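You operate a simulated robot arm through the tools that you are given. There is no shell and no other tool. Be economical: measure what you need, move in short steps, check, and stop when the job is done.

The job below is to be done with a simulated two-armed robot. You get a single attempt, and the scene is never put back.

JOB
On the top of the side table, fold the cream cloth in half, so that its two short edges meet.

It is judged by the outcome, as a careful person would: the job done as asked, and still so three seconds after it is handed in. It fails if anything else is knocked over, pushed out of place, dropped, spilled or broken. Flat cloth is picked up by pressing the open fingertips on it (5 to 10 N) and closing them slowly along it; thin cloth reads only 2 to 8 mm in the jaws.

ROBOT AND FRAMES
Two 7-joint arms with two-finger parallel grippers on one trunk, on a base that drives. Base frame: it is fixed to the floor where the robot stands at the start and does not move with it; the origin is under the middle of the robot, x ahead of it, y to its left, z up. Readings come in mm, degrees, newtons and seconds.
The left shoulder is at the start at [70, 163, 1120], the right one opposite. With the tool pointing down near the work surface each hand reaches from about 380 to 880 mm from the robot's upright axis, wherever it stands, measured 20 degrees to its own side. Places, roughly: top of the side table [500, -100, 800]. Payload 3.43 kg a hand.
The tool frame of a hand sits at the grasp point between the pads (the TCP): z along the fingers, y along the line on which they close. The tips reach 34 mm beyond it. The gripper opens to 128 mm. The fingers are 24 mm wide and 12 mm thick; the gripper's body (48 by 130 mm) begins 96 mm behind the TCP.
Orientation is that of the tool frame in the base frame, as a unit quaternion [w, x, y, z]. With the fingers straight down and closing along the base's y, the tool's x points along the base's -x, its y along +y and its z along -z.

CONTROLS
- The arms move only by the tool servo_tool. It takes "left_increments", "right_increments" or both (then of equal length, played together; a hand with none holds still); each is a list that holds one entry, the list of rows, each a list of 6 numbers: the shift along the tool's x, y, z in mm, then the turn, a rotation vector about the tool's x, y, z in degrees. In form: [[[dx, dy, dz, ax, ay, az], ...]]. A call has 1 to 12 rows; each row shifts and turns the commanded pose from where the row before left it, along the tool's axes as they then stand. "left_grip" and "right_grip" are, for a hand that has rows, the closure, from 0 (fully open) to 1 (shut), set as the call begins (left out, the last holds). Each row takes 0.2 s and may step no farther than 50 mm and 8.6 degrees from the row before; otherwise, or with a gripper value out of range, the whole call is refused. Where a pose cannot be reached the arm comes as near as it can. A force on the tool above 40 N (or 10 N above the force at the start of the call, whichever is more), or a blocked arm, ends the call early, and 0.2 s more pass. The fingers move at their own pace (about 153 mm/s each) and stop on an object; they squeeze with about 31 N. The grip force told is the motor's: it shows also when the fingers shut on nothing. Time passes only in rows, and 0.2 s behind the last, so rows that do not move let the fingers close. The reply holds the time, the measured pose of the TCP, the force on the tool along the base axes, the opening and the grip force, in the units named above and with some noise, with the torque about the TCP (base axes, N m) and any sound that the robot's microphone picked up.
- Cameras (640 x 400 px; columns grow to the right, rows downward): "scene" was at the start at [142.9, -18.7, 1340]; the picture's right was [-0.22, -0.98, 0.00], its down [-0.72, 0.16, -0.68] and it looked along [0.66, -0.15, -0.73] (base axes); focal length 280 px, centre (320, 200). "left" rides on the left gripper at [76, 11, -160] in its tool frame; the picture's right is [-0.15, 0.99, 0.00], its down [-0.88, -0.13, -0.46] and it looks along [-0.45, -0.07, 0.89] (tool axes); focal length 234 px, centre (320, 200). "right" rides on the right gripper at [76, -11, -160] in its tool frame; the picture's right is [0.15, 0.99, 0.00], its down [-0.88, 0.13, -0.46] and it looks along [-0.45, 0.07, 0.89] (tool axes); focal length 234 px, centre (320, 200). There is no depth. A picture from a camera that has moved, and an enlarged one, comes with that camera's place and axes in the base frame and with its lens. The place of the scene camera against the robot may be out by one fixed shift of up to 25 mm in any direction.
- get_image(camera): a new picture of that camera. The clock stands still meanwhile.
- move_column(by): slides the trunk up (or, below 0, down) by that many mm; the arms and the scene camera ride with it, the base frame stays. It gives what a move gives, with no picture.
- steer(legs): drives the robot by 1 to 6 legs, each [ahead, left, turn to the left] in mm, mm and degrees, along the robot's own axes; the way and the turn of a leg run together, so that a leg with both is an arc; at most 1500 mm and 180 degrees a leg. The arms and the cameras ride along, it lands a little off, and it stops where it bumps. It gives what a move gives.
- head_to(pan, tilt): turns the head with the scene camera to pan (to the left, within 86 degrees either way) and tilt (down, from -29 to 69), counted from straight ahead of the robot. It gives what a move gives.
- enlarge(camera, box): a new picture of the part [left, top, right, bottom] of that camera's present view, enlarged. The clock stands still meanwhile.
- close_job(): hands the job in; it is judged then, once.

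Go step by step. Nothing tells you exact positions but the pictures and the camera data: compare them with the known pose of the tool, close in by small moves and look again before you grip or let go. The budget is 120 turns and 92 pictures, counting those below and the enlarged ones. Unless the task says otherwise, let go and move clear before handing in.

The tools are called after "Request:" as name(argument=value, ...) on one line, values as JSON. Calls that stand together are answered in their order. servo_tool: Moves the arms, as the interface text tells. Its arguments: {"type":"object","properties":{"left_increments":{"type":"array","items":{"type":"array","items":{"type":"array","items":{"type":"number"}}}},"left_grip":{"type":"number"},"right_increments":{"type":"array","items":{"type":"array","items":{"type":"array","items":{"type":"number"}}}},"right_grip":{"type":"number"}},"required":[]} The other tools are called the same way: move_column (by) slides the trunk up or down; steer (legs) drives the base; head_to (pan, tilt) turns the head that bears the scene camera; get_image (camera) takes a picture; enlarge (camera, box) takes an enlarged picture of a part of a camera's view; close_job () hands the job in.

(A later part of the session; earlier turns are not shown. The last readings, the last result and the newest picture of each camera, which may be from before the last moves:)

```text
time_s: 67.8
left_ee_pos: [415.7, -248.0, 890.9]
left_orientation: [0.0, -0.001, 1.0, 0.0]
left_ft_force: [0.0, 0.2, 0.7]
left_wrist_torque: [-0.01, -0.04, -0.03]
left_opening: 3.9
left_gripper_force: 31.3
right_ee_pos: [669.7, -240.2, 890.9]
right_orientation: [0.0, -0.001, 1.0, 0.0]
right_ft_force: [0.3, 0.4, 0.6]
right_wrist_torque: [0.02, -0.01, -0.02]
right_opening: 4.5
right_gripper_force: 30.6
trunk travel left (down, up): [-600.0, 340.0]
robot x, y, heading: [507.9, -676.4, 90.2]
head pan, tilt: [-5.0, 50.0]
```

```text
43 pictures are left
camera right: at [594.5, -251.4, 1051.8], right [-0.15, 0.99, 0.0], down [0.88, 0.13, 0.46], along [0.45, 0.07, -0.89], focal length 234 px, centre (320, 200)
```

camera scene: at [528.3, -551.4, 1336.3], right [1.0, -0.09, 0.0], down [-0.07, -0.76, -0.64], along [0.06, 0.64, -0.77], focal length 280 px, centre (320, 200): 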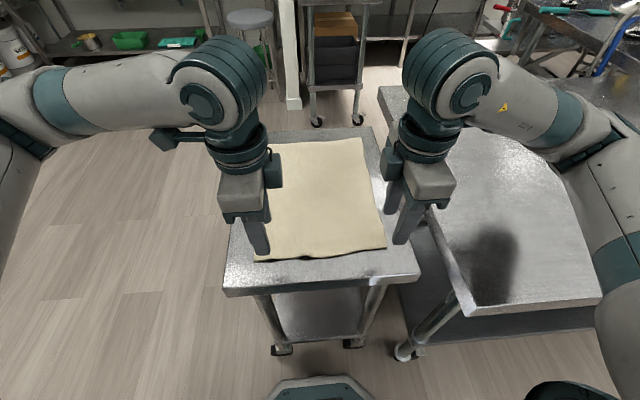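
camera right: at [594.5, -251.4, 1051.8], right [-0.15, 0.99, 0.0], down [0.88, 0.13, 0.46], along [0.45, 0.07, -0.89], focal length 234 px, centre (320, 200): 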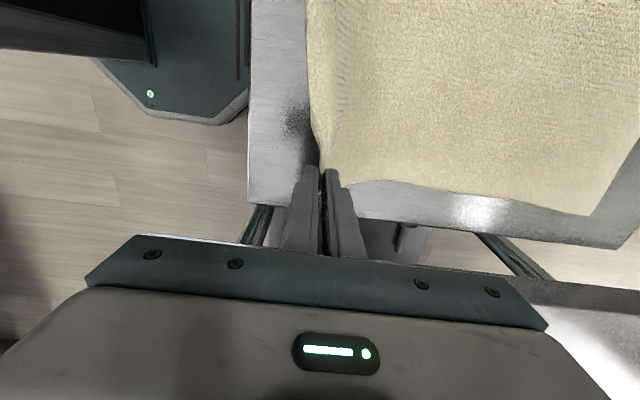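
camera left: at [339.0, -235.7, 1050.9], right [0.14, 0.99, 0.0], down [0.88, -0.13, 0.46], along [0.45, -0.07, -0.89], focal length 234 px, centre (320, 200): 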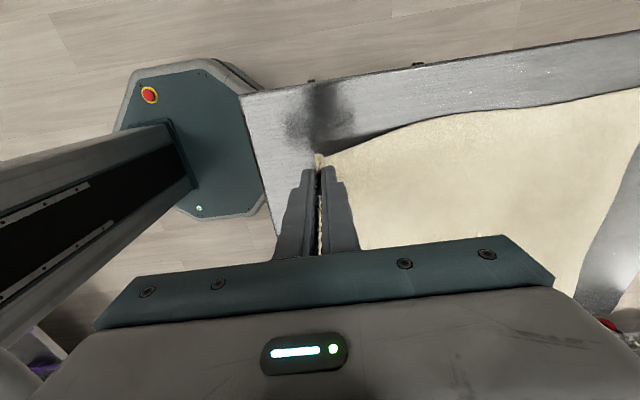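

The edge is held cleanly at both corners. I swing it over in a slightly tighter arc about the midline (y≈-70).

Request:
servo_tool(left_increments=[[[0, 14, -20, 0, 0, 0], [0, 14, -21, 0, 0, 0], [0, 18, -17, 0, 0, 0], [0, 18, -18, 0, 0, 0], [0, 24, -12, 0, 0, 0], [0, 25, -13, 0, 0, 0], [0, 20, -3, 0, 0, 0], [0, 20, -4, 0, 0, 0], [0, 21, -3, 0, 0, 0], [0, 20, 3, 0, 0, 0], [0, 20, 3, 0, 0, 0], [0, 0, 0, 0, 0, 0]]], right_increments=[[[0, 14, -20, 0, 0, 0], [0, 14, -21, 0, 0, 0], [0, 18, -17, 0, 0, 0], [0, 18, -18, 0, 0, 0], [0, 24, -12, 0, 0, 0], [0, 25, -13, 0, 0, 0], [0, 20, -3, 0, 0, 0], [0, 20, -4, 0, 0, 0], [0, 21, -3, 0, 0, 0], [0, 20, 3, 0, 0, 0], [0, 20, 3, 0, 0, 0], [0, 0, 0, 0, 0, 0]]])

Request:
get_image(camera="left")

Request:
get_image(camera="right")

Request:
get_image(camera="scene")

```text
time_s: 70.4
left_ee_pos: [414.4, -34.0, 996.4]
left_orientation: [0.0, -0.001, 1.0, 0.0]
left_ft_force: [-0.1, -0.6, 0.1]
left_wrist_torque: [0.04, 0.01, -0.01]
left_opening: 4.1
left_gripper_force: 30.9
right_ee_pos: [670.2, -26.2, 998.4]
right_orientation: [0.0, -0.001, 1.0, 0.001]
right_ft_force: [0.3, 0.4, 0.1]
right_wrist_torque: [-0.01, 0.03, -0.02]
right_opening: 4.5
right_gripper_force: 30.6
trunk travel left (down, up): [-600.0, 340.0]
robot x, y, heading: [504.3, -678.8, 90.2]
head pan, tilt: [-5.0, 50.0]
```

```text
42 pictures are left
camera left: at [338.3, -22.3, 1156.2], right [0.14, 0.99, 0.0], down [0.88, -0.13, 0.46], along [0.45, -0.06, -0.89], focal length 234 px, centre (320, 200)
```

left: 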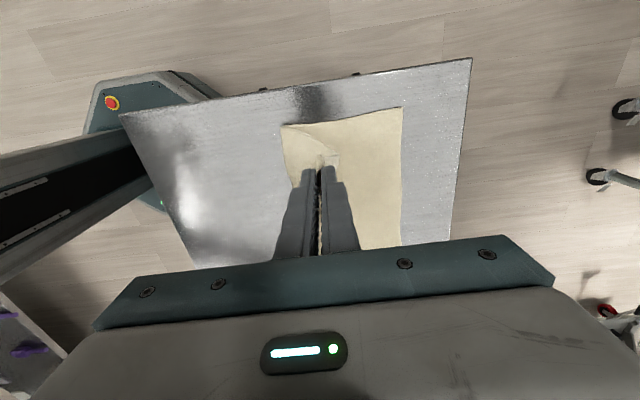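

```text
41 pictures are left
camera right: at [594.7, -37.0, 1157.4], right [-0.15, 0.99, 0.0], down [0.88, 0.13, 0.46], along [0.45, 0.07, -0.89], focal length 234 px, centre (320, 200)
```

right: 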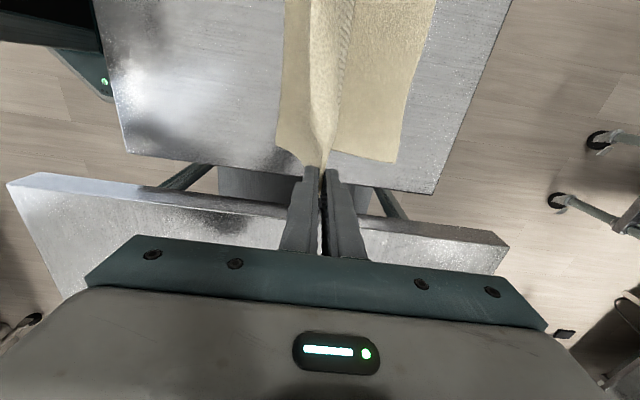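

```text
40 pictures are left
camera scene: at [528.3, -551.9, 1336.3], right [1.0, -0.09, 0.0], down [-0.07, -0.76, -0.64], along [0.06, 0.64, -0.77], focal length 280 px, centre (320, 200)
```

scene: 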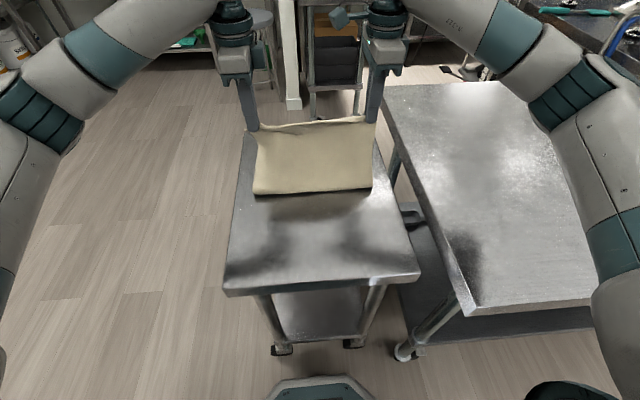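

The fold is forming cleanly, and the lower layer's far edge now measures y≈88 (left) and 98 (right). I carry the held edge forward and down to just above it, spreading the hands slightly.

Request:
servo_tool(left_increments=[[[1, 17, 5, 0, 0, 0], [1, 17, 6, 0, 0, 0], [1, 17, 12, 0, 0, 0], [1, 18, 13, 0, 0, 0], [1, 12, 17, 0, 0, 0], [1, 13, 18, 0, 0, 0], [1, 8, 17, 0, 0, 0], [1, 7, 18, 0, 0, 0], [0, 3, 12, 0, 0, 0], [0, 3, 8, 0, 0, 0], [0, 0, 0, 0, 0, 0]]], right_increments=[[[-1, 17, 5, 0, 0, 0], [-1, 17, 6, 0, 0, 0], [-1, 17, 12, 0, 0, 0], [-1, 18, 13, 0, 0, 0], [-1, 12, 17, 0, 0, 0], [-1, 13, 18, 0, 0, 0], [-1, 8, 17, 0, 0, 0], [-1, 7, 18, 0, 0, 0], [0, 3, 12, 0, 0, 0], [0, 3, 8, 0, 0, 0], [0, 0, 0, 0, 0, 0]]])

Request:
get_image(camera="left")

Request:
get_image(camera="right")

Request:
enlarge(camera="scene", box=[220, 90, 400, 200])

```text
time_s: 72.8
left_ee_pos: [407.1, 81.0, 870.8]
left_orientation: [0.001, -0.001, 1.0, 0.0]
left_ft_force: [11.7, 1.1, 0.5]
left_wrist_torque: [0.04, -0.32, -0.02]
left_opening: 4.2
left_gripper_force: 31.3
right_ee_pos: [678.8, 88.8, 870.1]
right_orientation: [0.0, -0.001, 1.0, 0.0]
right_ft_force: [-11.2, -0.8, 0.2]
right_wrist_torque: [-0.02, 0.31, -0.01]
right_opening: 4.3
right_gripper_force: 30.7
trunk travel left (down, up): [-600.0, 340.0]
robot x, y, heading: [506.9, -677.3, 89.9]
head pan, tilt: [-5.0, 50.0]
```

```text
39 pictures are left
camera left: at [330.1, 93.4, 1030.2], right [0.14, 0.99, 0.0], down [0.88, -0.13, 0.46], along [0.45, -0.07, -0.89], focal length 234 px, centre (320, 200)
```

left: 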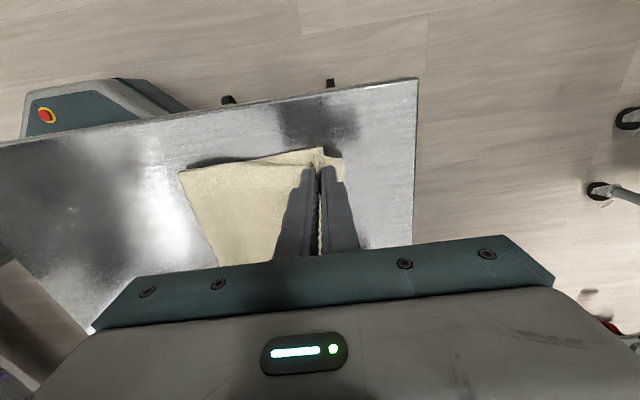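

```text
38 pictures are left
camera right: at [602.7, 77.3, 1030.2], right [-0.15, 0.99, 0.0], down [0.88, 0.13, 0.45], along [0.45, 0.07, -0.89], focal length 234 px, centre (320, 200)
```

right: 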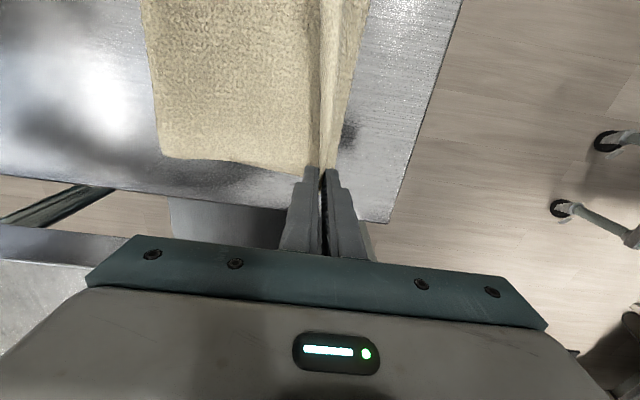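

```text
3.56 times, centred on (310, 145) of scene
camera zoom: at [528.2, -551.5, 1336.3], right [1.0, -0.09, 0.0], down [-0.07, -0.76, -0.64], along [0.06, 0.64, -0.77], focal length 994 px, centre (356, 396)
```

zoom: 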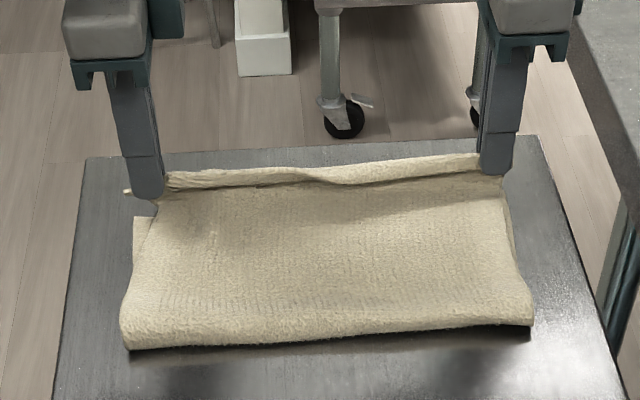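

There is 11 N of tension between the hands, so I relax the spread and zoom in on the edges.

Request:
servo_tool(left_increments=[[[-2, 0, 0, 0, 0, 0], [-2, 0, 0, 0, 0, 0], [0, 0, 0, 0, 0, 0]]], right_increments=[[[2, 0, 0, 0, 0, 0], [2, 0, 0, 0, 0, 0], [0, 0, 0, 0, 0, 0]]])

Request:
enlarge(camera="left", box=[240, 110, 440, 240])

Request:
enlarge(camera="right", box=[240, 90, 440, 220])

```text
time_s: 73.6
left_ee_pos: [409.3, 81.9, 870.4]
left_orientation: [0.0, -0.002, 1.0, -0.001]
left_ft_force: [3.5, 0.5, -0.3]
left_wrist_torque: [0.0, -0.1, -0.01]
left_opening: 3.9
left_gripper_force: 31.1
right_ee_pos: [674.4, 89.6, 870.1]
right_orientation: [0.0, 0.0, 1.0, 0.0]
right_ft_force: [-4.5, -0.6, -0.5]
right_wrist_torque: [0.0, 0.1, 0.04]
right_opening: 4.3
right_gripper_force: 30.9
trunk travel left (down, up): [-600.0, 340.0]
robot x, y, heading: [507.5, -677.8, 90.3]
head pan, tilt: [-5.0, 50.0]
```

```text
3.08 times, centred on (340, 175) of left
camera zoom: at [332.7, 94.0, 1030.1], right [0.14, 0.99, 0.0], down [0.88, -0.13, 0.46], along [0.45, -0.07, -0.89], focal length 720 px, centre (258, 277)
```

zoom: 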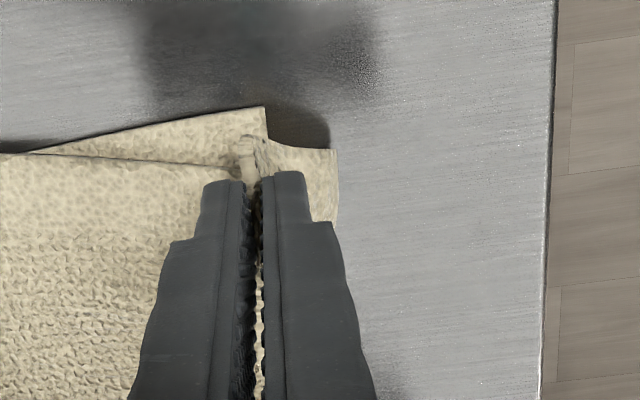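

```text
3.08 times, centred on (340, 155) of right
camera zoom: at [598.6, 78.0, 1030.7], right [-0.15, 0.99, 0.0], down [0.88, 0.13, 0.46], along [0.45, 0.07, -0.89], focal length 720 px, centre (258, 338)
```

zoom: 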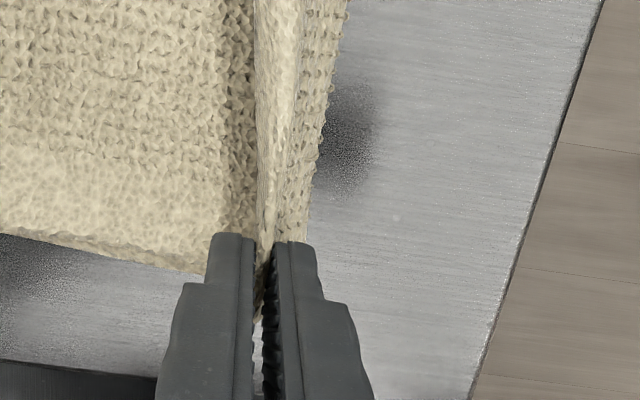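

The lower layer has lifted from y≈-90 to -53, so there is slack in the upper layer that would leave the edges mismatched. I bring the hands back to y≈-50, low, so that the fold rolls back towards me, and check.

Request:
servo_tool(left_increments=[[[0, -20, -12, 0, 0, 0], [0, -20, -12, 0, 0, 0], [0, -20, -12, 0, 0, 0], [0, -24, 0, 0, 0, 0], [0, -24, 0, 0, 0, 0], [0, -24, 0, 0, 0, 0], [0, 0, 0, 0, 0, 0], [0, 0, 0, 0, 0, 0]]], right_increments=[[[0, -20, -12, 0, 0, 0], [0, -20, -12, 0, 0, 0], [0, -20, -12, 0, 0, 0], [0, -24, 0, 0, 0, 0], [0, -24, 0, 0, 0, 0], [0, -24, 0, 0, 0, 0], [0, 0, 0, 0, 0, 0], [0, 0, 0, 0, 0, 0]]])

Request:
get_image(camera="left")

Request:
enlarge(camera="scene", box=[200, 90, 420, 250])

```text
time_s: 75.4
left_ee_pos: [411.7, -49.8, 907.1]
left_orientation: [0.0, -0.002, 1.0, 0.0]
left_ft_force: [1.9, 0.4, 0.1]
left_wrist_torque: [0.0, -0.04, -0.03]
left_opening: 4.0
left_gripper_force: 31.2
right_ee_pos: [673.2, -43.6, 905.2]
right_orientation: [0.0, -0.002, 1.0, 0.0]
right_ft_force: [-2.9, -1.1, -0.4]
right_wrist_torque: [-0.02, 0.03, -0.03]
right_opening: 4.3
right_gripper_force: 31.1
trunk travel left (down, up): [-600.0, 340.0]
robot x, y, heading: [507.1, -676.1, 90.4]
head pan, tilt: [-5.0, 50.0]
```

```text
34 pictures are left
camera left: at [334.5, -39.2, 1067.1], right [0.14, 0.99, 0.0], down [0.88, -0.13, 0.46], along [0.45, -0.07, -0.89], focal length 234 px, centre (320, 200)
```

left: 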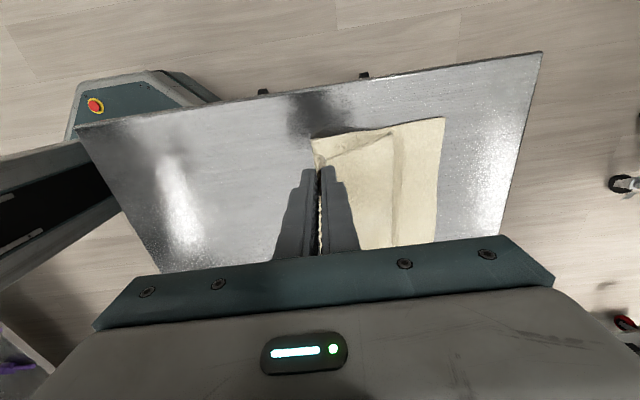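

```text
2.50 times, centred on (310, 170) of scene
camera zoom: at [528.3, -551.7, 1336.3], right [1.0, -0.09, 0.0], down [-0.07, -0.76, -0.64], along [0.06, 0.64, -0.77], focal length 699 px, centre (345, 275)
```

zoom: 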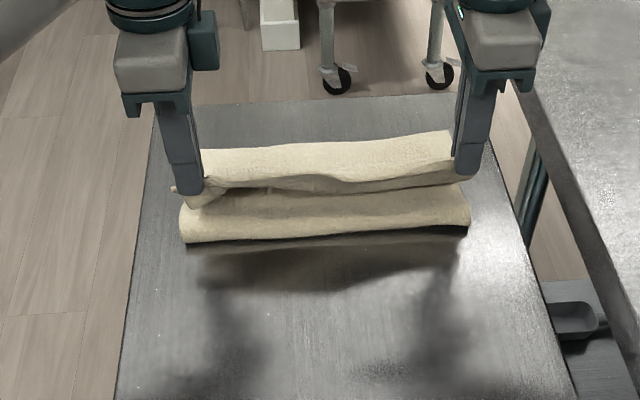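

The slack has formed an S over the lower layer instead of rolling back. I take the edge back to the near side to straighten the cloth, and will then come forward on a much lower path so the fold rolls without lifting the lower layer.

Request:
servo_tool(left_increments=[[[0, -10, -25, 0, 0, 0], [0, -15, -25, 0, 0, 0], [0, -22, -15, 0, 0, 0], [0, -25, 0, 0, 0, 0], [0, -25, 0, 0, 0, 0], [0, -25, 5, 0, 0, 0], [0, -22, 15, 0, 0, 0], [0, -20, 22, 0, 0, 0], [0, -18, 25, 0, 0, 0], [0, -16, 25, 0, 0, 0], [0, -16, 20, 0, 0, 0], [0, 0, 0, 0, 0, 0]]], right_increments=[[[0, -10, -25, 0, 0, 0], [0, -15, -25, 0, 0, 0], [0, -22, -15, 0, 0, 0], [0, -25, 0, 0, 0, 0], [0, -25, 0, 0, 0, 0], [0, -25, 5, 0, 0, 0], [0, -22, 15, 0, 0, 0], [0, -20, 22, 0, 0, 0], [0, -18, 25, 0, 0, 0], [0, -16, 25, 0, 0, 0], [0, -16, 20, 0, 0, 0], [0, 0, 0, 0, 0, 0]]])

Request:
get_image(camera="left")

Request:
get_image(camera="scene")

```text
time_s: 78.0
left_ee_pos: [410.4, -266.4, 858.8]
left_orientation: [0.0, -0.001, 1.0, 0.0]
left_ft_force: [3.4, -1.0, -1.2]
left_wrist_torque: [0.02, -0.07, -0.03]
left_opening: 4.0
left_gripper_force: 31.2
right_ee_pos: [675.6, -255.1, 859.6]
right_orientation: [0.0, -0.001, 1.0, 0.001]
right_ft_force: [-3.5, 0.1, -0.6]
right_wrist_torque: [-0.01, 0.08, -0.05]
right_opening: 4.3
right_gripper_force: 31.1
trunk travel left (down, up): [-600.0, 340.0]
robot x, y, heading: [509.4, -676.2, 90.4]
head pan, tilt: [-5.0, 50.0]
```

```text
32 pictures are left
camera left: at [333.7, -255.1, 1019.7], right [0.14, 0.99, 0.0], down [0.88, -0.13, 0.46], along [0.45, -0.07, -0.89], focal length 234 px, centre (320, 200)
```

left: 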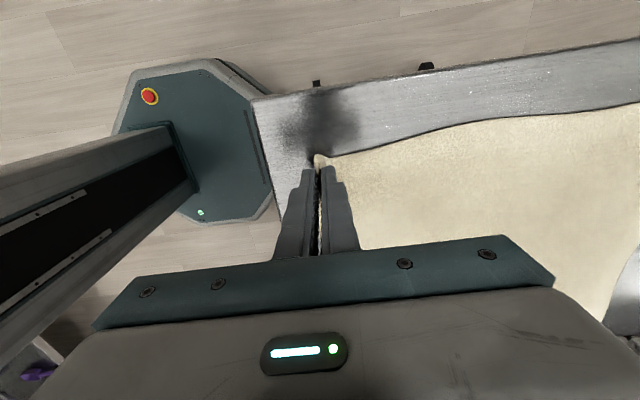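

```text
31 pictures are left
camera scene: at [528.1, -551.2, 1336.3], right [1.0, -0.09, 0.0], down [-0.07, -0.76, -0.64], along [0.06, 0.64, -0.77], focal length 280 px, centre (320, 200)
```

scene: 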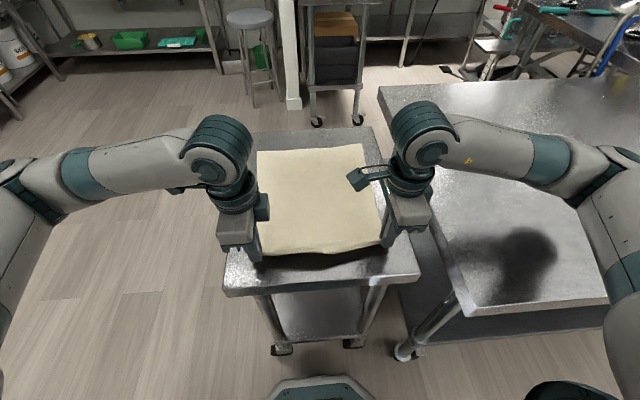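

The cloth is flat again, with its far edge still at y≈87–96. Now I roll the edge forward low (about 65 mm), tilting the fingers gradually so the cloth leaves the jaws towards me.

Request:
servo_tool(left_increments=[[[0, 15, -15, 0, 0, 0], [0, 20, -15, 0, 0, 0], [0, 25, -8, 0, 0, 0], [0, 25, -5, 0, 0, 0], [0, 25, 0, 3.5, 0, 0], [0, 25, -1.5, 3.5, 0, 0], [0, 24.8, -3, 3.5, 0, 0], [0, 24.6, -4.6, 3.5, 0, 0], [0, 24.3, -6, 3.5, 0, 0], [0, 23.8, -7.5, 3.5, 0, 0], [0, 0, 0, 0, 0, 0]]], right_increments=[[[0, 15, -15, 0, 0, 0], [0, 20, -15, 0, 0, 0], [0, 25, -8, 0, 0, 0], [0, 25, -5, 0, 0, 0], [0, 25, 0, 3.5, 0, 0], [0, 25, -1.5, 3.5, 0, 0], [0, 24.8, -3, 3.5, 0, 0], [0, 24.6, -4.6, 3.5, 0, 0], [0, 24.3, -6, 3.5, 0, 0], [0, 23.8, -7.5, 3.5, 0, 0], [0, 0, 0, 0, 0, 0]]])

Request:
get_image(camera="left")

Request:
enlarge(camera="scene", box=[200, 90, 420, 250])

```text
time_s: 80.4
left_ee_pos: [411.5, -28.5, 902.8]
left_orientation: [0.0, 0.0, 0.983, -0.182]
left_ft_force: [1.8, -0.1, 0.7]
left_wrist_torque: [0.09, -0.08, 0.05]
left_opening: 3.4
left_gripper_force: 30.8
right_ee_pos: [674.8, -22.0, 902.4]
right_orientation: [-0.001, -0.002, 0.983, -0.183]
right_ft_force: [-2.2, -0.1, -1.0]
right_wrist_torque: [0.11, 0.08, -0.01]
right_opening: 4.3
right_gripper_force: 31.2
trunk travel left (down, up): [-600.0, 340.0]
robot x, y, heading: [504.7, -676.3, 90.1]
head pan, tilt: [-5.0, 50.0]
```

```text
30 pictures are left
camera left: at [334.0, 37.8, 1047.9], right [0.14, 0.92, -0.35], down [0.88, 0.04, 0.47], along [0.45, -0.38, -0.81], focal length 234 px, centre (320, 200)
```

left: 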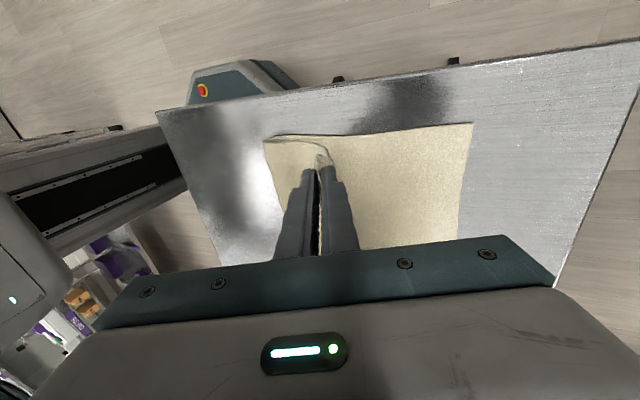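

```text
2.50 times, centred on (310, 170) of scene
camera zoom: at [528.3, -552.2, 1336.4], right [1.0, -0.09, 0.0], down [-0.07, -0.76, -0.64], along [0.05, 0.64, -0.77], focal length 699 px, centre (345, 275)
```

zoom: 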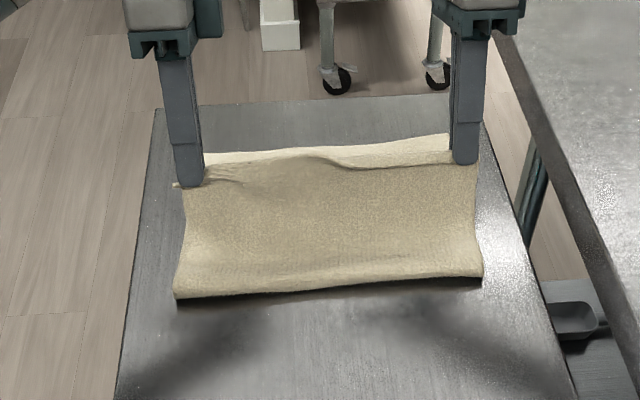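

This works well: the upper layer is smooth and the fold is at y≈-133, rolling as it should. I continue forward and gradually lower.

Request:
servo_tool(left_increments=[[[0, 21.4, -2.8, 0, 0, 0], [0, 21.4, -2.8, 0, 0, 0], [0, 21.4, -2.8, 0, 0, 0], [0, 21.4, -2.8, 0, 0, 0], [0, 21.4, -2.8, 0, 0, 0], [0, 0, 0, 0, 0, 0]]], right_increments=[[[0, 21.4, -2.8, 0, 0, 0], [0, 21.4, -2.8, 0, 0, 0], [0, 21.4, -2.8, 0, 0, 0], [0, 21.4, -2.8, 0, 0, 0], [0, 21.4, -2.8, 0, 0, 0], [0, 0, 0, 0, 0, 0]]])

Request:
get_image(camera="left")

Request:
get_image(camera="right")

Request:
enlarge(camera="scene", box=[200, 90, 420, 250])

```text
time_s: 81.8
left_ee_pos: [410.1, 61.7, 879.4]
left_orientation: [0.0, -0.001, 0.983, -0.182]
left_ft_force: [5.2, 0.6, 0.1]
left_wrist_torque: [0.06, -0.08, 0.03]
left_opening: 4.1
left_gripper_force: 30.7
left hand out of reach, approached as far as the arm can: row 5
right_ee_pos: [677.3, 74.4, 880.7]
right_orientation: [-0.001, -0.002, 0.983, -0.182]
right_ft_force: [-3.5, -0.6, 0.2]
right_wrist_torque: [0.03, 0.19, -0.06]
right_opening: 4.5
right_gripper_force: 31.0
right hand out of reach, approached as far as the arm can: row 5
trunk travel left (down, up): [-600.0, 340.0]
robot x, y, heading: [510.0, -677.0, 89.9]
head pan, tilt: [-5.0, 50.0]
```

```text
28 pictures are left
camera left: at [333.4, 130.4, 1025.9], right [0.15, 0.92, -0.35], down [0.88, 0.04, 0.47], along [0.45, -0.38, -0.81], focal length 234 px, centre (320, 200)
```

left: 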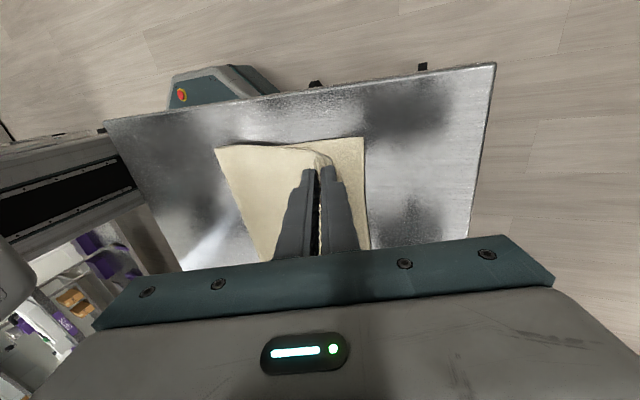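

```text
27 pictures are left
camera right: at [602.0, 119.6, 1033.5], right [-0.15, 0.92, -0.35], down [0.88, 0.29, 0.38], along [0.45, -0.25, -0.86], focal length 234 px, centre (320, 200)
```

right: 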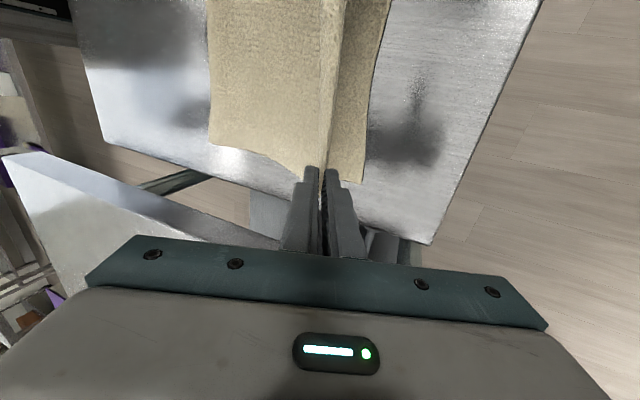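

```text
2.50 times, centred on (310, 170) of scene
camera zoom: at [529.8, -550.9, 1336.2], right [1.0, -0.09, 0.0], down [-0.07, -0.76, -0.64], along [0.05, 0.64, -0.77], focal length 699 px, centre (345, 275)
```

zoom: 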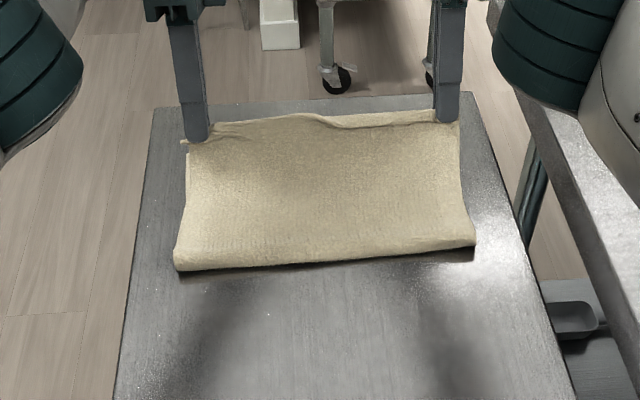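

The fold is at y≈-94 and nearly final, and the lower edge is at y≈83 (left) and 96 (right). With this tilt the arms are at their reach limit, so I straighten the hands upright while easing the edge forward and down onto the lower edge.

Request:
servo_tool(left_increments=[[[0, 2.3, 4.1, -3.5, 0, 0], [0, 2.3, 4.1, -3.5, 0, 0], [0, 2.3, 4.1, -3.5, 0, 0], [0, 2.3, 4.1, -3.5, 0, 0], [0, 2.3, 4.1, -3.5, 0, 0], [0, 2.3, 4.1, -3.5, 0, 0], [0, 0, 0, 0, 0, 0]]], right_increments=[[[0, 2.3, 4.1, -3.5, 0, 0], [0, 2.3, 4.1, -3.5, 0, 0], [0, 2.3, 4.1, -3.5, 0, 0], [0, 2.3, 4.1, -3.5, 0, 0], [0, 2.3, 4.1, -3.5, 0, 0], [0, 2.3, 4.1, -3.5, 0, 0], [0, 0, 0, 0, 0, 0]]])

Request:
get_image(camera="left")

Request:
get_image(camera="right")

```text
time_s: 83.4
left_ee_pos: [408.8, 70.4, 853.6]
left_orientation: [0.001, -0.002, 1.0, 0.0]
left_ft_force: [14.1, 5.1, -0.3]
left_wrist_torque: [0.13, -0.4, 0.09]
left_opening: 3.6
left_gripper_force: 31.0
right_ee_pos: [667.1, 154.9, 849.4]
right_orientation: [-0.001, -0.002, 1.0, -0.001]
right_ft_force: [-13.9, -5.7, 0.2]
right_wrist_torque: [-0.26, 0.45, 0.12]
right_opening: 4.4
right_gripper_force: 31.6
right hand out of reach, approached as far as the arm can: row 1, 2, 3, 4, 5, 6
trunk travel left (down, up): [-600.0, 340.0]
robot x, y, heading: [508.8, -672.9, 90.1]
head pan, tilt: [-5.0, 50.0]
```

```text
25 pictures are left
camera left: at [331.6, 81.8, 1014.1], right [0.14, 0.99, 0.0], down [0.88, -0.13, 0.46], along [0.45, -0.06, -0.89], focal length 234 px, centre (320, 200)
```

left: 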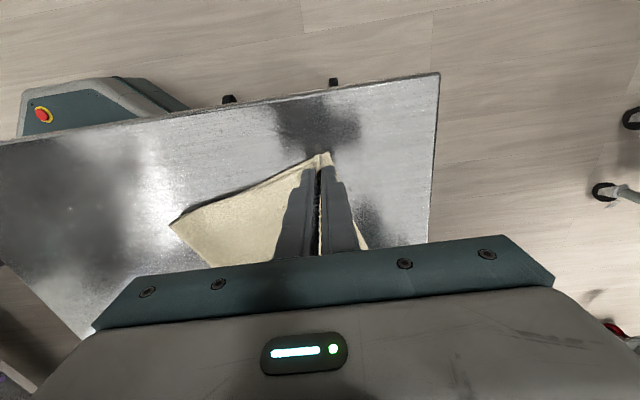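

```text
24 pictures are left
camera right: at [593.0, 143.3, 1010.3], right [-0.15, 0.99, 0.0], down [0.88, 0.13, 0.45], along [0.45, 0.07, -0.89], focal length 234 px, centre (320, 200)
```

right: 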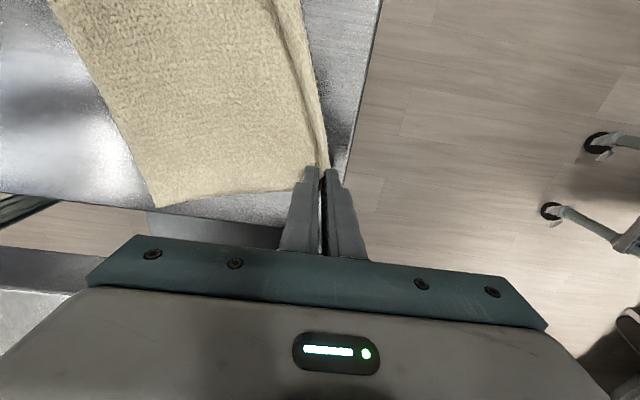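

The right arm ran into its limit and overshot forward to y≈155, skewing the cloth. I pause, see what it settles at, and lift it gently before bringing it back.

Request:
servo_tool(right_increments=[[[0, -5, -5, 0, 0, 0]]])

```text
time_s: 83.8
left_ee_pos: [408.9, 71.3, 855.0]
left_orientation: [0.0, -0.003, 1.0, -0.001]
left_ft_force: [13.8, 4.8, 0.3]
left_wrist_torque: [0.04, -0.4, 0.07]
left_opening: 3.5
left_gripper_force: 30.9
right_ee_pos: [666.5, 155.2, 854.4]
right_orientation: [0.0, -0.001, 1.0, -0.002]
right_ft_force: [-13.5, -5.0, 0.9]
right_wrist_torque: [-0.27, 0.45, 0.14]
right_opening: 4.4
right_gripper_force: 31.3
right hand out of reach, approached as far as the arm can: row 1
trunk travel left (down, up): [-600.0, 340.0]
robot x, y, heading: [508.5, -676.2, 90.1]
head pan, tilt: [-5.0, 50.0]
```

I undo the last steps with the right hand (re-tilt and raise) to get out of that joint limit.

Request:
servo_tool(right_increments=[[[0, -2.3, -4.1, 3.5, 0, 0], [0, -2.3, -4.1, 3.5, 0, 0], [0, -2.3, -4.1, 3.5, 0, 0], [0, -2.3, -4.1, 3.5, 0, 0], [0, -2.3, -4.1, 3.5, 0, 0], [0, -2.3, -4.1, 3.5, 0, 0], [0, 0, 0, 0, 0, 0]]])

```text
time_s: 85.4
left_ee_pos: [407.7, 70.2, 853.6]
left_orientation: [-0.001, -0.002, 1.0, 0.0]
left_ft_force: [1.9, -0.2, 0.3]
left_wrist_torque: [-0.08, -0.02, 0.0]
left_opening: 3.6
left_gripper_force: 31.6
right_ee_pos: [668.8, 74.5, 890.7]
right_orientation: [0.0, -0.001, 0.983, -0.182]
right_ft_force: [-2.4, 0.9, 0.3]
right_wrist_torque: [0.08, 0.04, -0.01]
right_opening: 4.3
right_gripper_force: 31.1
right hand out of reach, approached as far as the arm can: row 1, 2, 3, 4, 5, 6
trunk travel left (down, up): [-600.0, 340.0]
robot x, y, heading: [507.5, -679.2, 90.2]
head pan, tilt: [-5.0, 50.0]
```

The right hand is back at y≈74. I draw both hands back to y≈25, with the right hand turning upright on the way where it has joint room, and look.

Request:
servo_tool(left_increments=[[[0, -15, -8, 0, 0, 0], [0, -15, -8, 0, 0, 0], [0, -15, -8, 0, 0, 0], [0, 0, 0, 0, 0, 0], [0, 0, 0, 0, 0, 0], [0, 0, 0, 0, 0, 0], [0, 0, 0, 0, 0, 0], [0, 0, 0, 0, 0, 0]]], right_increments=[[[0, -23.4, 9, 0, 0, 0], [0, -23.4, 9, 0, 0, 0], [0, -9, 4, 0, 0, 0], [0, 0, 0, -5.25, 0, 0], [0, 0, 0, -5.25, 0, 0], [0, 0, 0, -5.25, 0, 0], [0, 0, 0, -5.25, 0, 0], [0, 0, 0, 0, 0, 0]]])

Request:
get_image(camera="scene")

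Request:
get_image(camera="left")

```text
time_s: 87.2
left_ee_pos: [409.1, 25.9, 877.0]
left_orientation: [0.0, -0.002, 1.0, 0.0]
left_ft_force: [0.8, 0.3, 1.3]
left_wrist_torque: [-0.01, 0.0, 0.01]
left_opening: 3.5
left_gripper_force: 30.9
right_ee_pos: [669.0, 12.2, 888.9]
right_orientation: [0.0, -0.001, 1.0, 0.0]
right_ft_force: [0.5, -0.1, -0.1]
right_wrist_torque: [-0.09, 0.01, 0.02]
right_opening: 4.4
right_gripper_force: 31.2
trunk travel left (down, up): [-600.0, 340.0]
robot x, y, heading: [510.2, -677.3, 89.8]
head pan, tilt: [-5.0, 50.0]
```

```text
23 pictures are left
camera scene: at [528.1, -550.9, 1336.2], right [1.0, -0.09, 0.0], down [-0.07, -0.76, -0.64], along [0.06, 0.64, -0.77], focal length 280 px, centre (320, 200)
```

scene: 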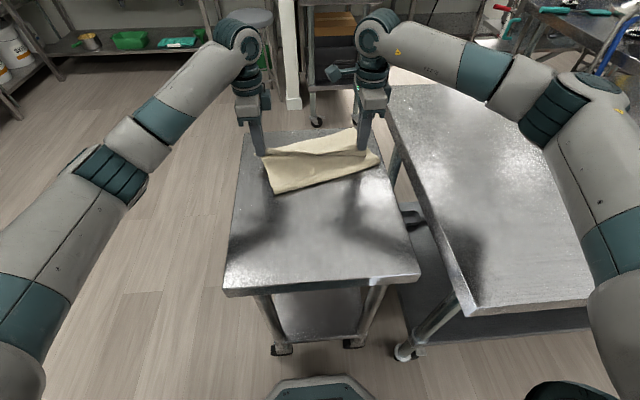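

```text
22 pictures are left
camera left: at [331.6, 37.0, 1036.9], right [0.14, 0.99, 0.0], down [0.88, -0.13, 0.46], along [0.45, -0.07, -0.89], focal length 234 px, centre (320, 200)
```

left: 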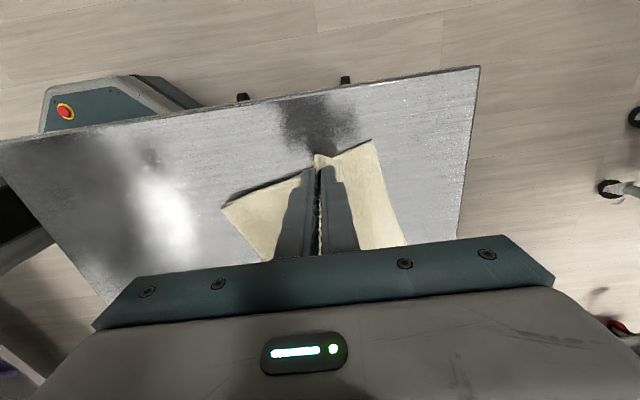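

The cloth has turned about 16° as a whole but the fold is intact: the lower far corners are now at about (391,78) and (686,161). Turning doesn't matter for the fold, so I finish it along the rotated edge, with the left hand going to (411,80) and the right to (666,150).

Request:
servo_tool(left_increments=[[[0, 4, 2, 0, 0, 0], [0, 7, 2, 0, 0, 0], [0, 9, 2, 0, 0, 0], [0, 9, 2, 0, 0, 0], [0, 0, 0, 0, 0, 0]]], right_increments=[[[0, 18, 4, 0, 0, 0], [0, 18, 4, 0, 0, 0], [1, 18, 4, 0, 0, 0], [1, 18, 4, 0, 0, 0], [0, 0, 0, 0, 0, 0]]])

```text
time_s: 88.4
left_ee_pos: [408.6, 55.0, 869.2]
left_orientation: [0.0, -0.002, 1.0, 0.001]
left_ft_force: [-0.4, 0.0, -0.6]
left_wrist_torque: [-0.03, -0.04, 0.04]
left_opening: 3.8
left_gripper_force: 30.7
right_ee_pos: [668.3, 85.5, 871.9]
right_orientation: [0.0, -0.001, 1.0, 0.002]
right_ft_force: [0.3, 0.8, -0.3]
right_wrist_torque: [-0.07, -0.01, 0.0]
right_opening: 4.3
right_gripper_force: 31.0
trunk travel left (down, up): [-600.0, 340.0]
robot x, y, heading: [506.7, -679.1, 90.2]
head pan, tilt: [-5.0, 50.0]
```

No reach trouble this time, so I continue in the same way.

Request:
servo_tool(left_increments=[[[0, 6, 2, 0, 0, 0], [0, 6, 2, 0, 0, 0], [0, 6, 2, 0, 0, 0], [0, 6, 2, 0, 0, 0], [0, 0, 0, 0, 0, 0]]], right_increments=[[[0, 16, 2, 0, 0, 0], [0, 16, 3, 0, 0, 0], [1, 16, 3, 0, 0, 0], [1, 15, 3, 0, 0, 0], [0, 0, 0, 0, 0, 0]]])

Request:
get_image(camera="left")

Request:
get_image(camera="right")

Request:
enlarge(camera="scene", box=[200, 90, 420, 250])

```text
time_s: 89.6
left_ee_pos: [408.5, 78.6, 862.0]
left_orientation: [0.0, -0.002, 1.0, 0.0]
left_ft_force: [3.7, 0.7, -1.0]
left_wrist_torque: [-0.03, -0.09, 0.04]
left_opening: 3.8
left_gripper_force: 30.7
right_ee_pos: [664.9, 147.9, 862.3]
right_orientation: [-0.001, 0.0, 1.0, 0.001]
right_ft_force: [-2.6, -0.8, -0.2]
right_wrist_torque: [-0.1, 0.14, 0.01]
right_opening: 4.6
right_gripper_force: 31.3
trunk travel left (down, up): [-600.0, 340.0]
robot x, y, heading: [503.6, -680.0, 89.9]
head pan, tilt: [-5.0, 50.0]
```

```text
21 pictures are left
camera left: at [331.7, 90.2, 1022.2], right [0.14, 0.99, 0.0], down [0.88, -0.13, 0.46], along [0.45, -0.07, -0.89], focal length 234 px, centre (320, 200)
```

left: 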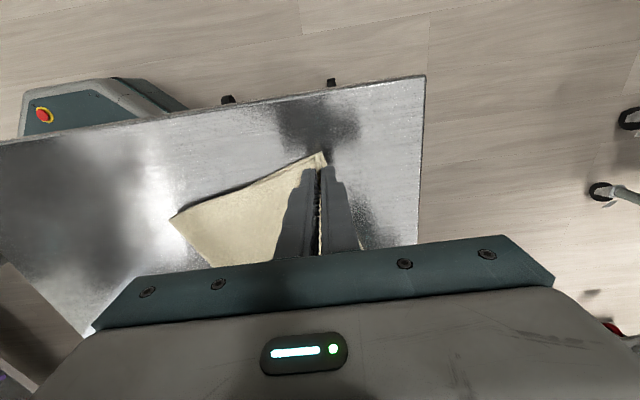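

```text
20 pictures are left
camera right: at [590.1, 136.0, 1022.6], right [-0.15, 0.99, 0.0], down [0.88, 0.13, 0.45], along [0.45, 0.07, -0.89], focal length 234 px, centre (320, 200)
```

right: 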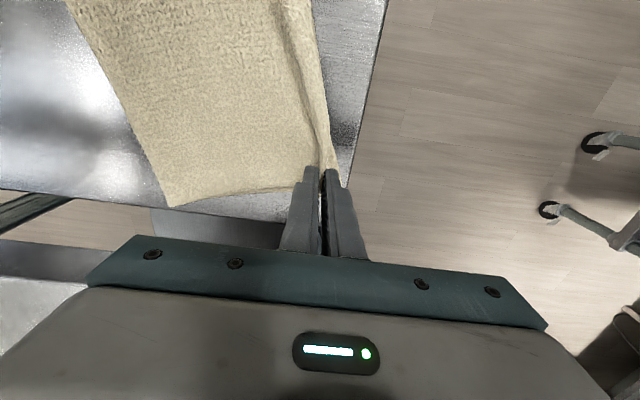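

```text
2.50 times, centred on (310, 170) of scene
camera zoom: at [528.9, -551.5, 1336.3], right [1.0, -0.09, 0.0], down [-0.07, -0.76, -0.64], along [0.05, 0.64, -0.77], focal length 699 px, centre (345, 275)
```

zoom: 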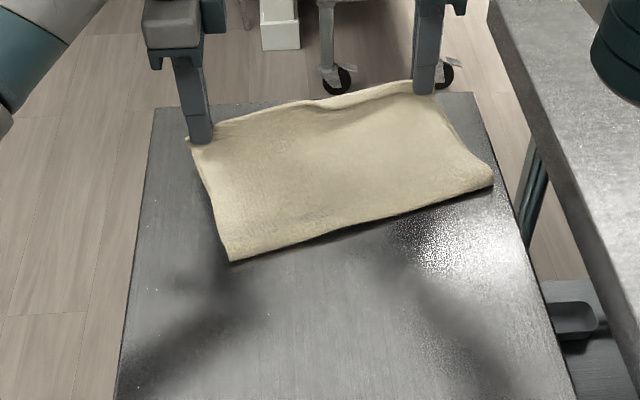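

The held edge now lies nearly over the lower edge. I zoom in at both corners before lowering.

Request:
enlarge(camera="left", box=[240, 110, 440, 240])

Request:
enlarge(camera="right", box=[240, 90, 440, 220])

```text
3.08 times, centred on (340, 175) of left
camera zoom: at [331.7, 90.2, 1022.2], right [0.14, 0.99, 0.0], down [0.88, -0.13, 0.46], along [0.45, -0.07, -0.89], focal length 720 px, centre (258, 277)
```

zoom: 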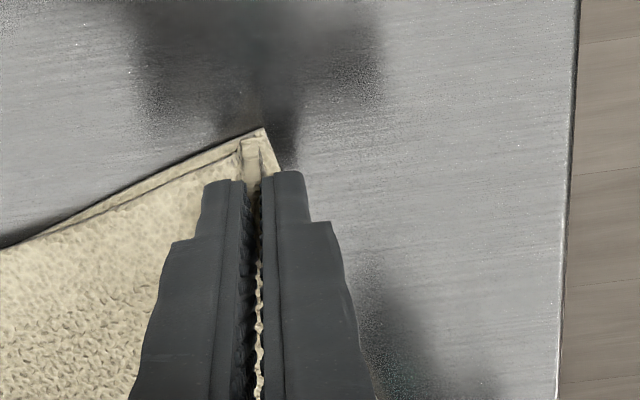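

```text
3.08 times, centred on (340, 155) of right
camera zoom: at [590.1, 136.0, 1022.6], right [-0.15, 0.99, 0.0], down [0.88, 0.13, 0.45], along [0.45, 0.07, -0.89], focal length 720 px, centre (258, 338)
```

zoom: 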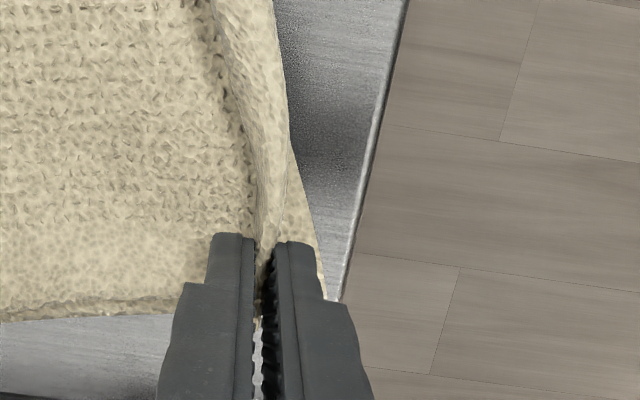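

The alignment is good; the held edge needs only a few more mm forward (left +5, right +10). I do that, lower to the lower layer, and release.

Request:
servo_tool(left_increments=[[[0, 2.5, 4, 0, 0, 0], [0, 2.5, 5, 0, 0, 0], [0, 0, 5, 0, 0, 0], [0, 0, 2, 0, 0, 0], [0, 0, 0, 0, 0, 0]]], right_increments=[[[0, 5, 4, 0, 0, 0], [0, 5, 5, 0, 0, 0], [0, 0, 5, 0, 0, 0], [0, 0, 2, 0, 0, 0], [0, 0, 0, 0, 0, 0]]])

Request:
enlarge(camera="left", box=[240, 110, 440, 240])

Request:
enlarge(camera="right", box=[240, 90, 440, 220])

```text
time_s: 90.8
left_ee_pos: [407.6, 83.0, 847.0]
left_orientation: [-0.001, -0.002, 1.0, 0.0]
left_ft_force: [3.1, 1.4, 0.7]
left_wrist_torque: [0.01, -0.09, 0.04]
left_opening: 3.8
left_gripper_force: 31.2
right_ee_pos: [664.8, 157.4, 845.8]
right_orientation: [-0.001, -0.001, 1.0, 0.002]
right_ft_force: [-4.6, -1.5, 0.3]
right_wrist_torque: [-0.11, 0.12, 0.04]
right_opening: 4.2
right_gripper_force: 30.5
trunk travel left (down, up): [-600.0, 340.0]
robot x, y, heading: [510.3, -676.3, 90.0]
head pan, tilt: [-5.0, 50.0]
```

```text
3.08 times, centred on (340, 175) of left
camera zoom: at [331.1, 94.8, 1006.3], right [0.14, 0.99, 0.0], down [0.88, -0.13, 0.46], along [0.45, -0.07, -0.89], focal length 720 px, centre (258, 277)
```

zoom: 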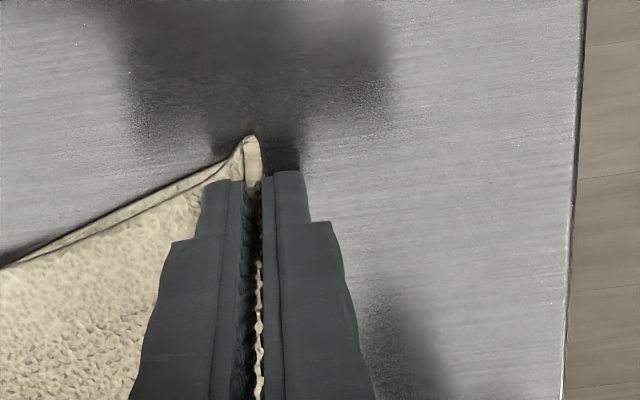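

```text
3.08 times, centred on (340, 155) of right
camera zoom: at [589.3, 144.9, 1006.7], right [-0.15, 0.99, 0.0], down [0.88, 0.13, 0.46], along [0.45, 0.07, -0.89], focal length 720 px, centre (258, 338)
```

zoom: 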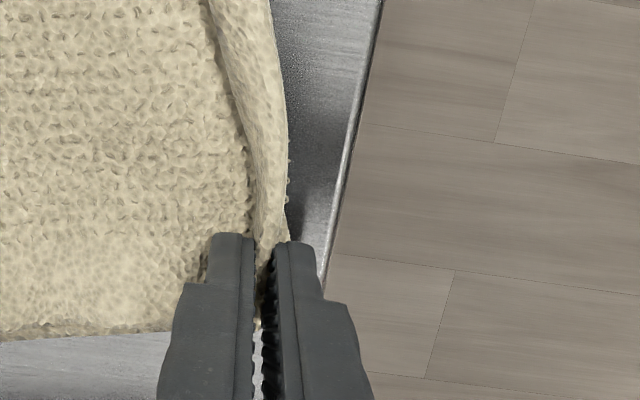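

The corners coincide on both sides. I open the fingers a little, lift straight up, and look.

Request:
servo_tool(left_increments=[[[0, 0, -1, 0, 0, 0], [0, 0, -5, 0, 0, 0], [0, 0, -20, 0, 0, 0], [0, 0, -35, 0, 0, 0], [0, 0, -40, 0, 0, 0], [0, 0, 0, 0, 0, 0]]], right_increments=[[[0, 0, -1, 0, 0, 0], [0, 0, -5, 0, 0, 0], [0, 0, -20, 0, 0, 0], [0, 0, -35, 0, 0, 0], [0, 0, -40, 0, 0, 0], [0, 0, 0, 0, 0, 0]]], left_grip=0.84, right_grip=0.84)

Request:
get_image(camera="left")

Request:
get_image(camera="right")

Request:
enlarge(camera="scene", box=[220, 90, 400, 200])

```text
time_s: 92.2
left_ee_pos: [404.8, 85.9, 945.5]
left_orientation: [0.0, -0.002, 1.0, -0.001]
left_ft_force: [-0.1, 0.0, 0.1]
left_wrist_torque: [-0.02, -0.04, -0.01]
left_opening: 20.6
left_gripper_force: 0.0
right_ee_pos: [666.4, 154.7, 946.1]
right_orientation: [0.0, -0.001, 1.0, 0.0]
right_ft_force: [-0.1, 0.2, 0.2]
right_wrist_torque: [0.0, -0.01, -0.03]
right_opening: 20.0
right_gripper_force: 0.1
right hand out of reach, approached as far as the arm can: row 5
trunk travel left (down, up): [-600.0, 340.0]
robot x, y, heading: [505.4, -673.1, 90.0]
head pan, tilt: [-5.0, 50.0]
```

```text
14 pictures are left
camera left: at [329.1, 98.5, 1106.3], right [0.14, 0.99, 0.0], down [0.88, -0.13, 0.46], along [0.45, -0.07, -0.89], focal length 234 px, centre (320, 200)
```

left: 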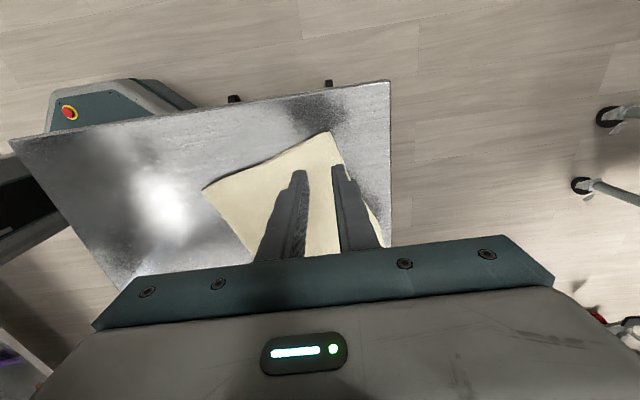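

```text
13 pictures are left
camera right: at [589.8, 143.1, 1106.8], right [-0.15, 0.99, 0.0], down [0.88, 0.13, 0.46], along [0.45, 0.07, -0.89], focal length 234 px, centre (320, 200)
```

right: 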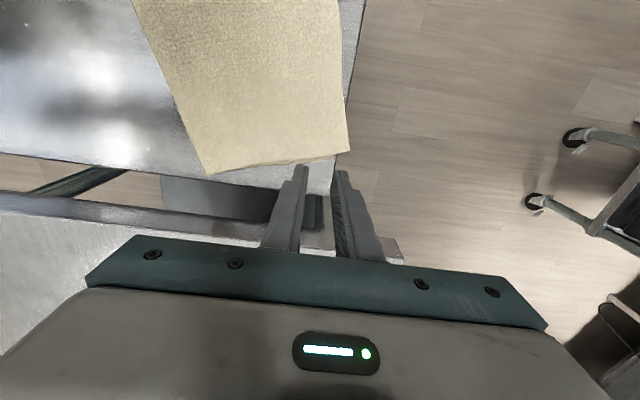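

```text
3.56 times, centred on (310, 145) of scene
camera zoom: at [527.7, -550.1, 1336.1], right [1.0, -0.09, 0.0], down [-0.07, -0.76, -0.64], along [0.06, 0.64, -0.77], focal length 994 px, centre (356, 396)
```

zoom: 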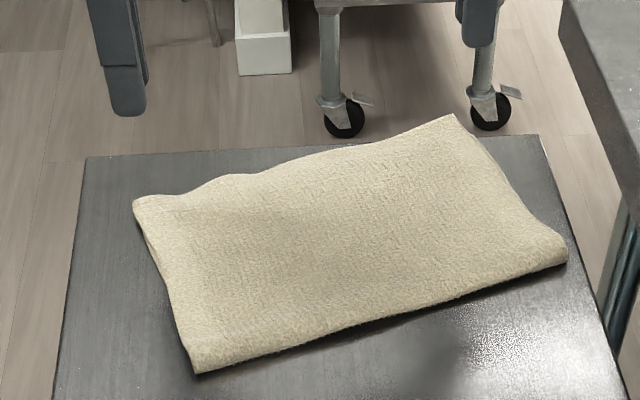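

The fold came out smooth, and the edge sprang flat on release. I check how closely the two short edges coincide at the far side.

Request:
enlarge(camera="left", box=[280, 115, 440, 255])

Request:
enlarge(camera="right", box=[240, 60, 400, 200])

```text
2.86 times, centred on (360, 185) of left
camera zoom: at [329.1, 98.5, 1106.3], right [0.14, 0.99, 0.0], down [0.88, -0.13, 0.46], along [0.45, -0.07, -0.89], focal length 669 px, centre (206, 243)
```

zoom: 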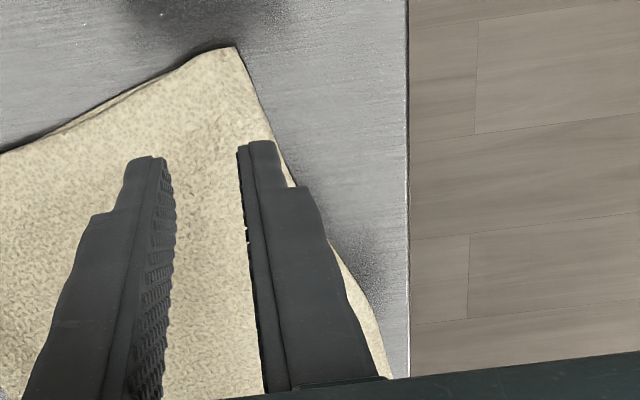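

```text
2.86 times, centred on (320, 130) of right
camera zoom: at [589.8, 143.1, 1106.8], right [-0.15, 0.99, 0.0], down [0.88, 0.13, 0.46], along [0.45, 0.07, -0.89], focal length 669 px, centre (320, 400)
```

zoom: 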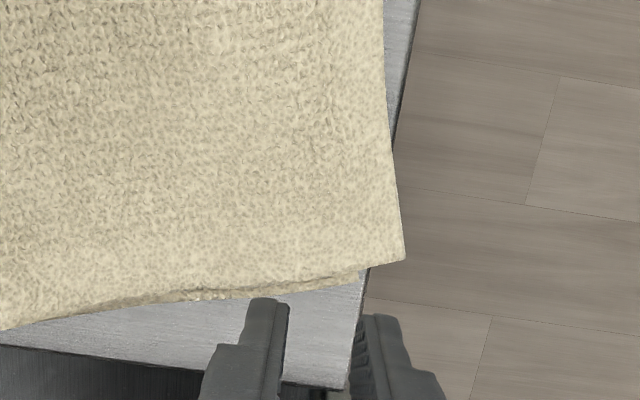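

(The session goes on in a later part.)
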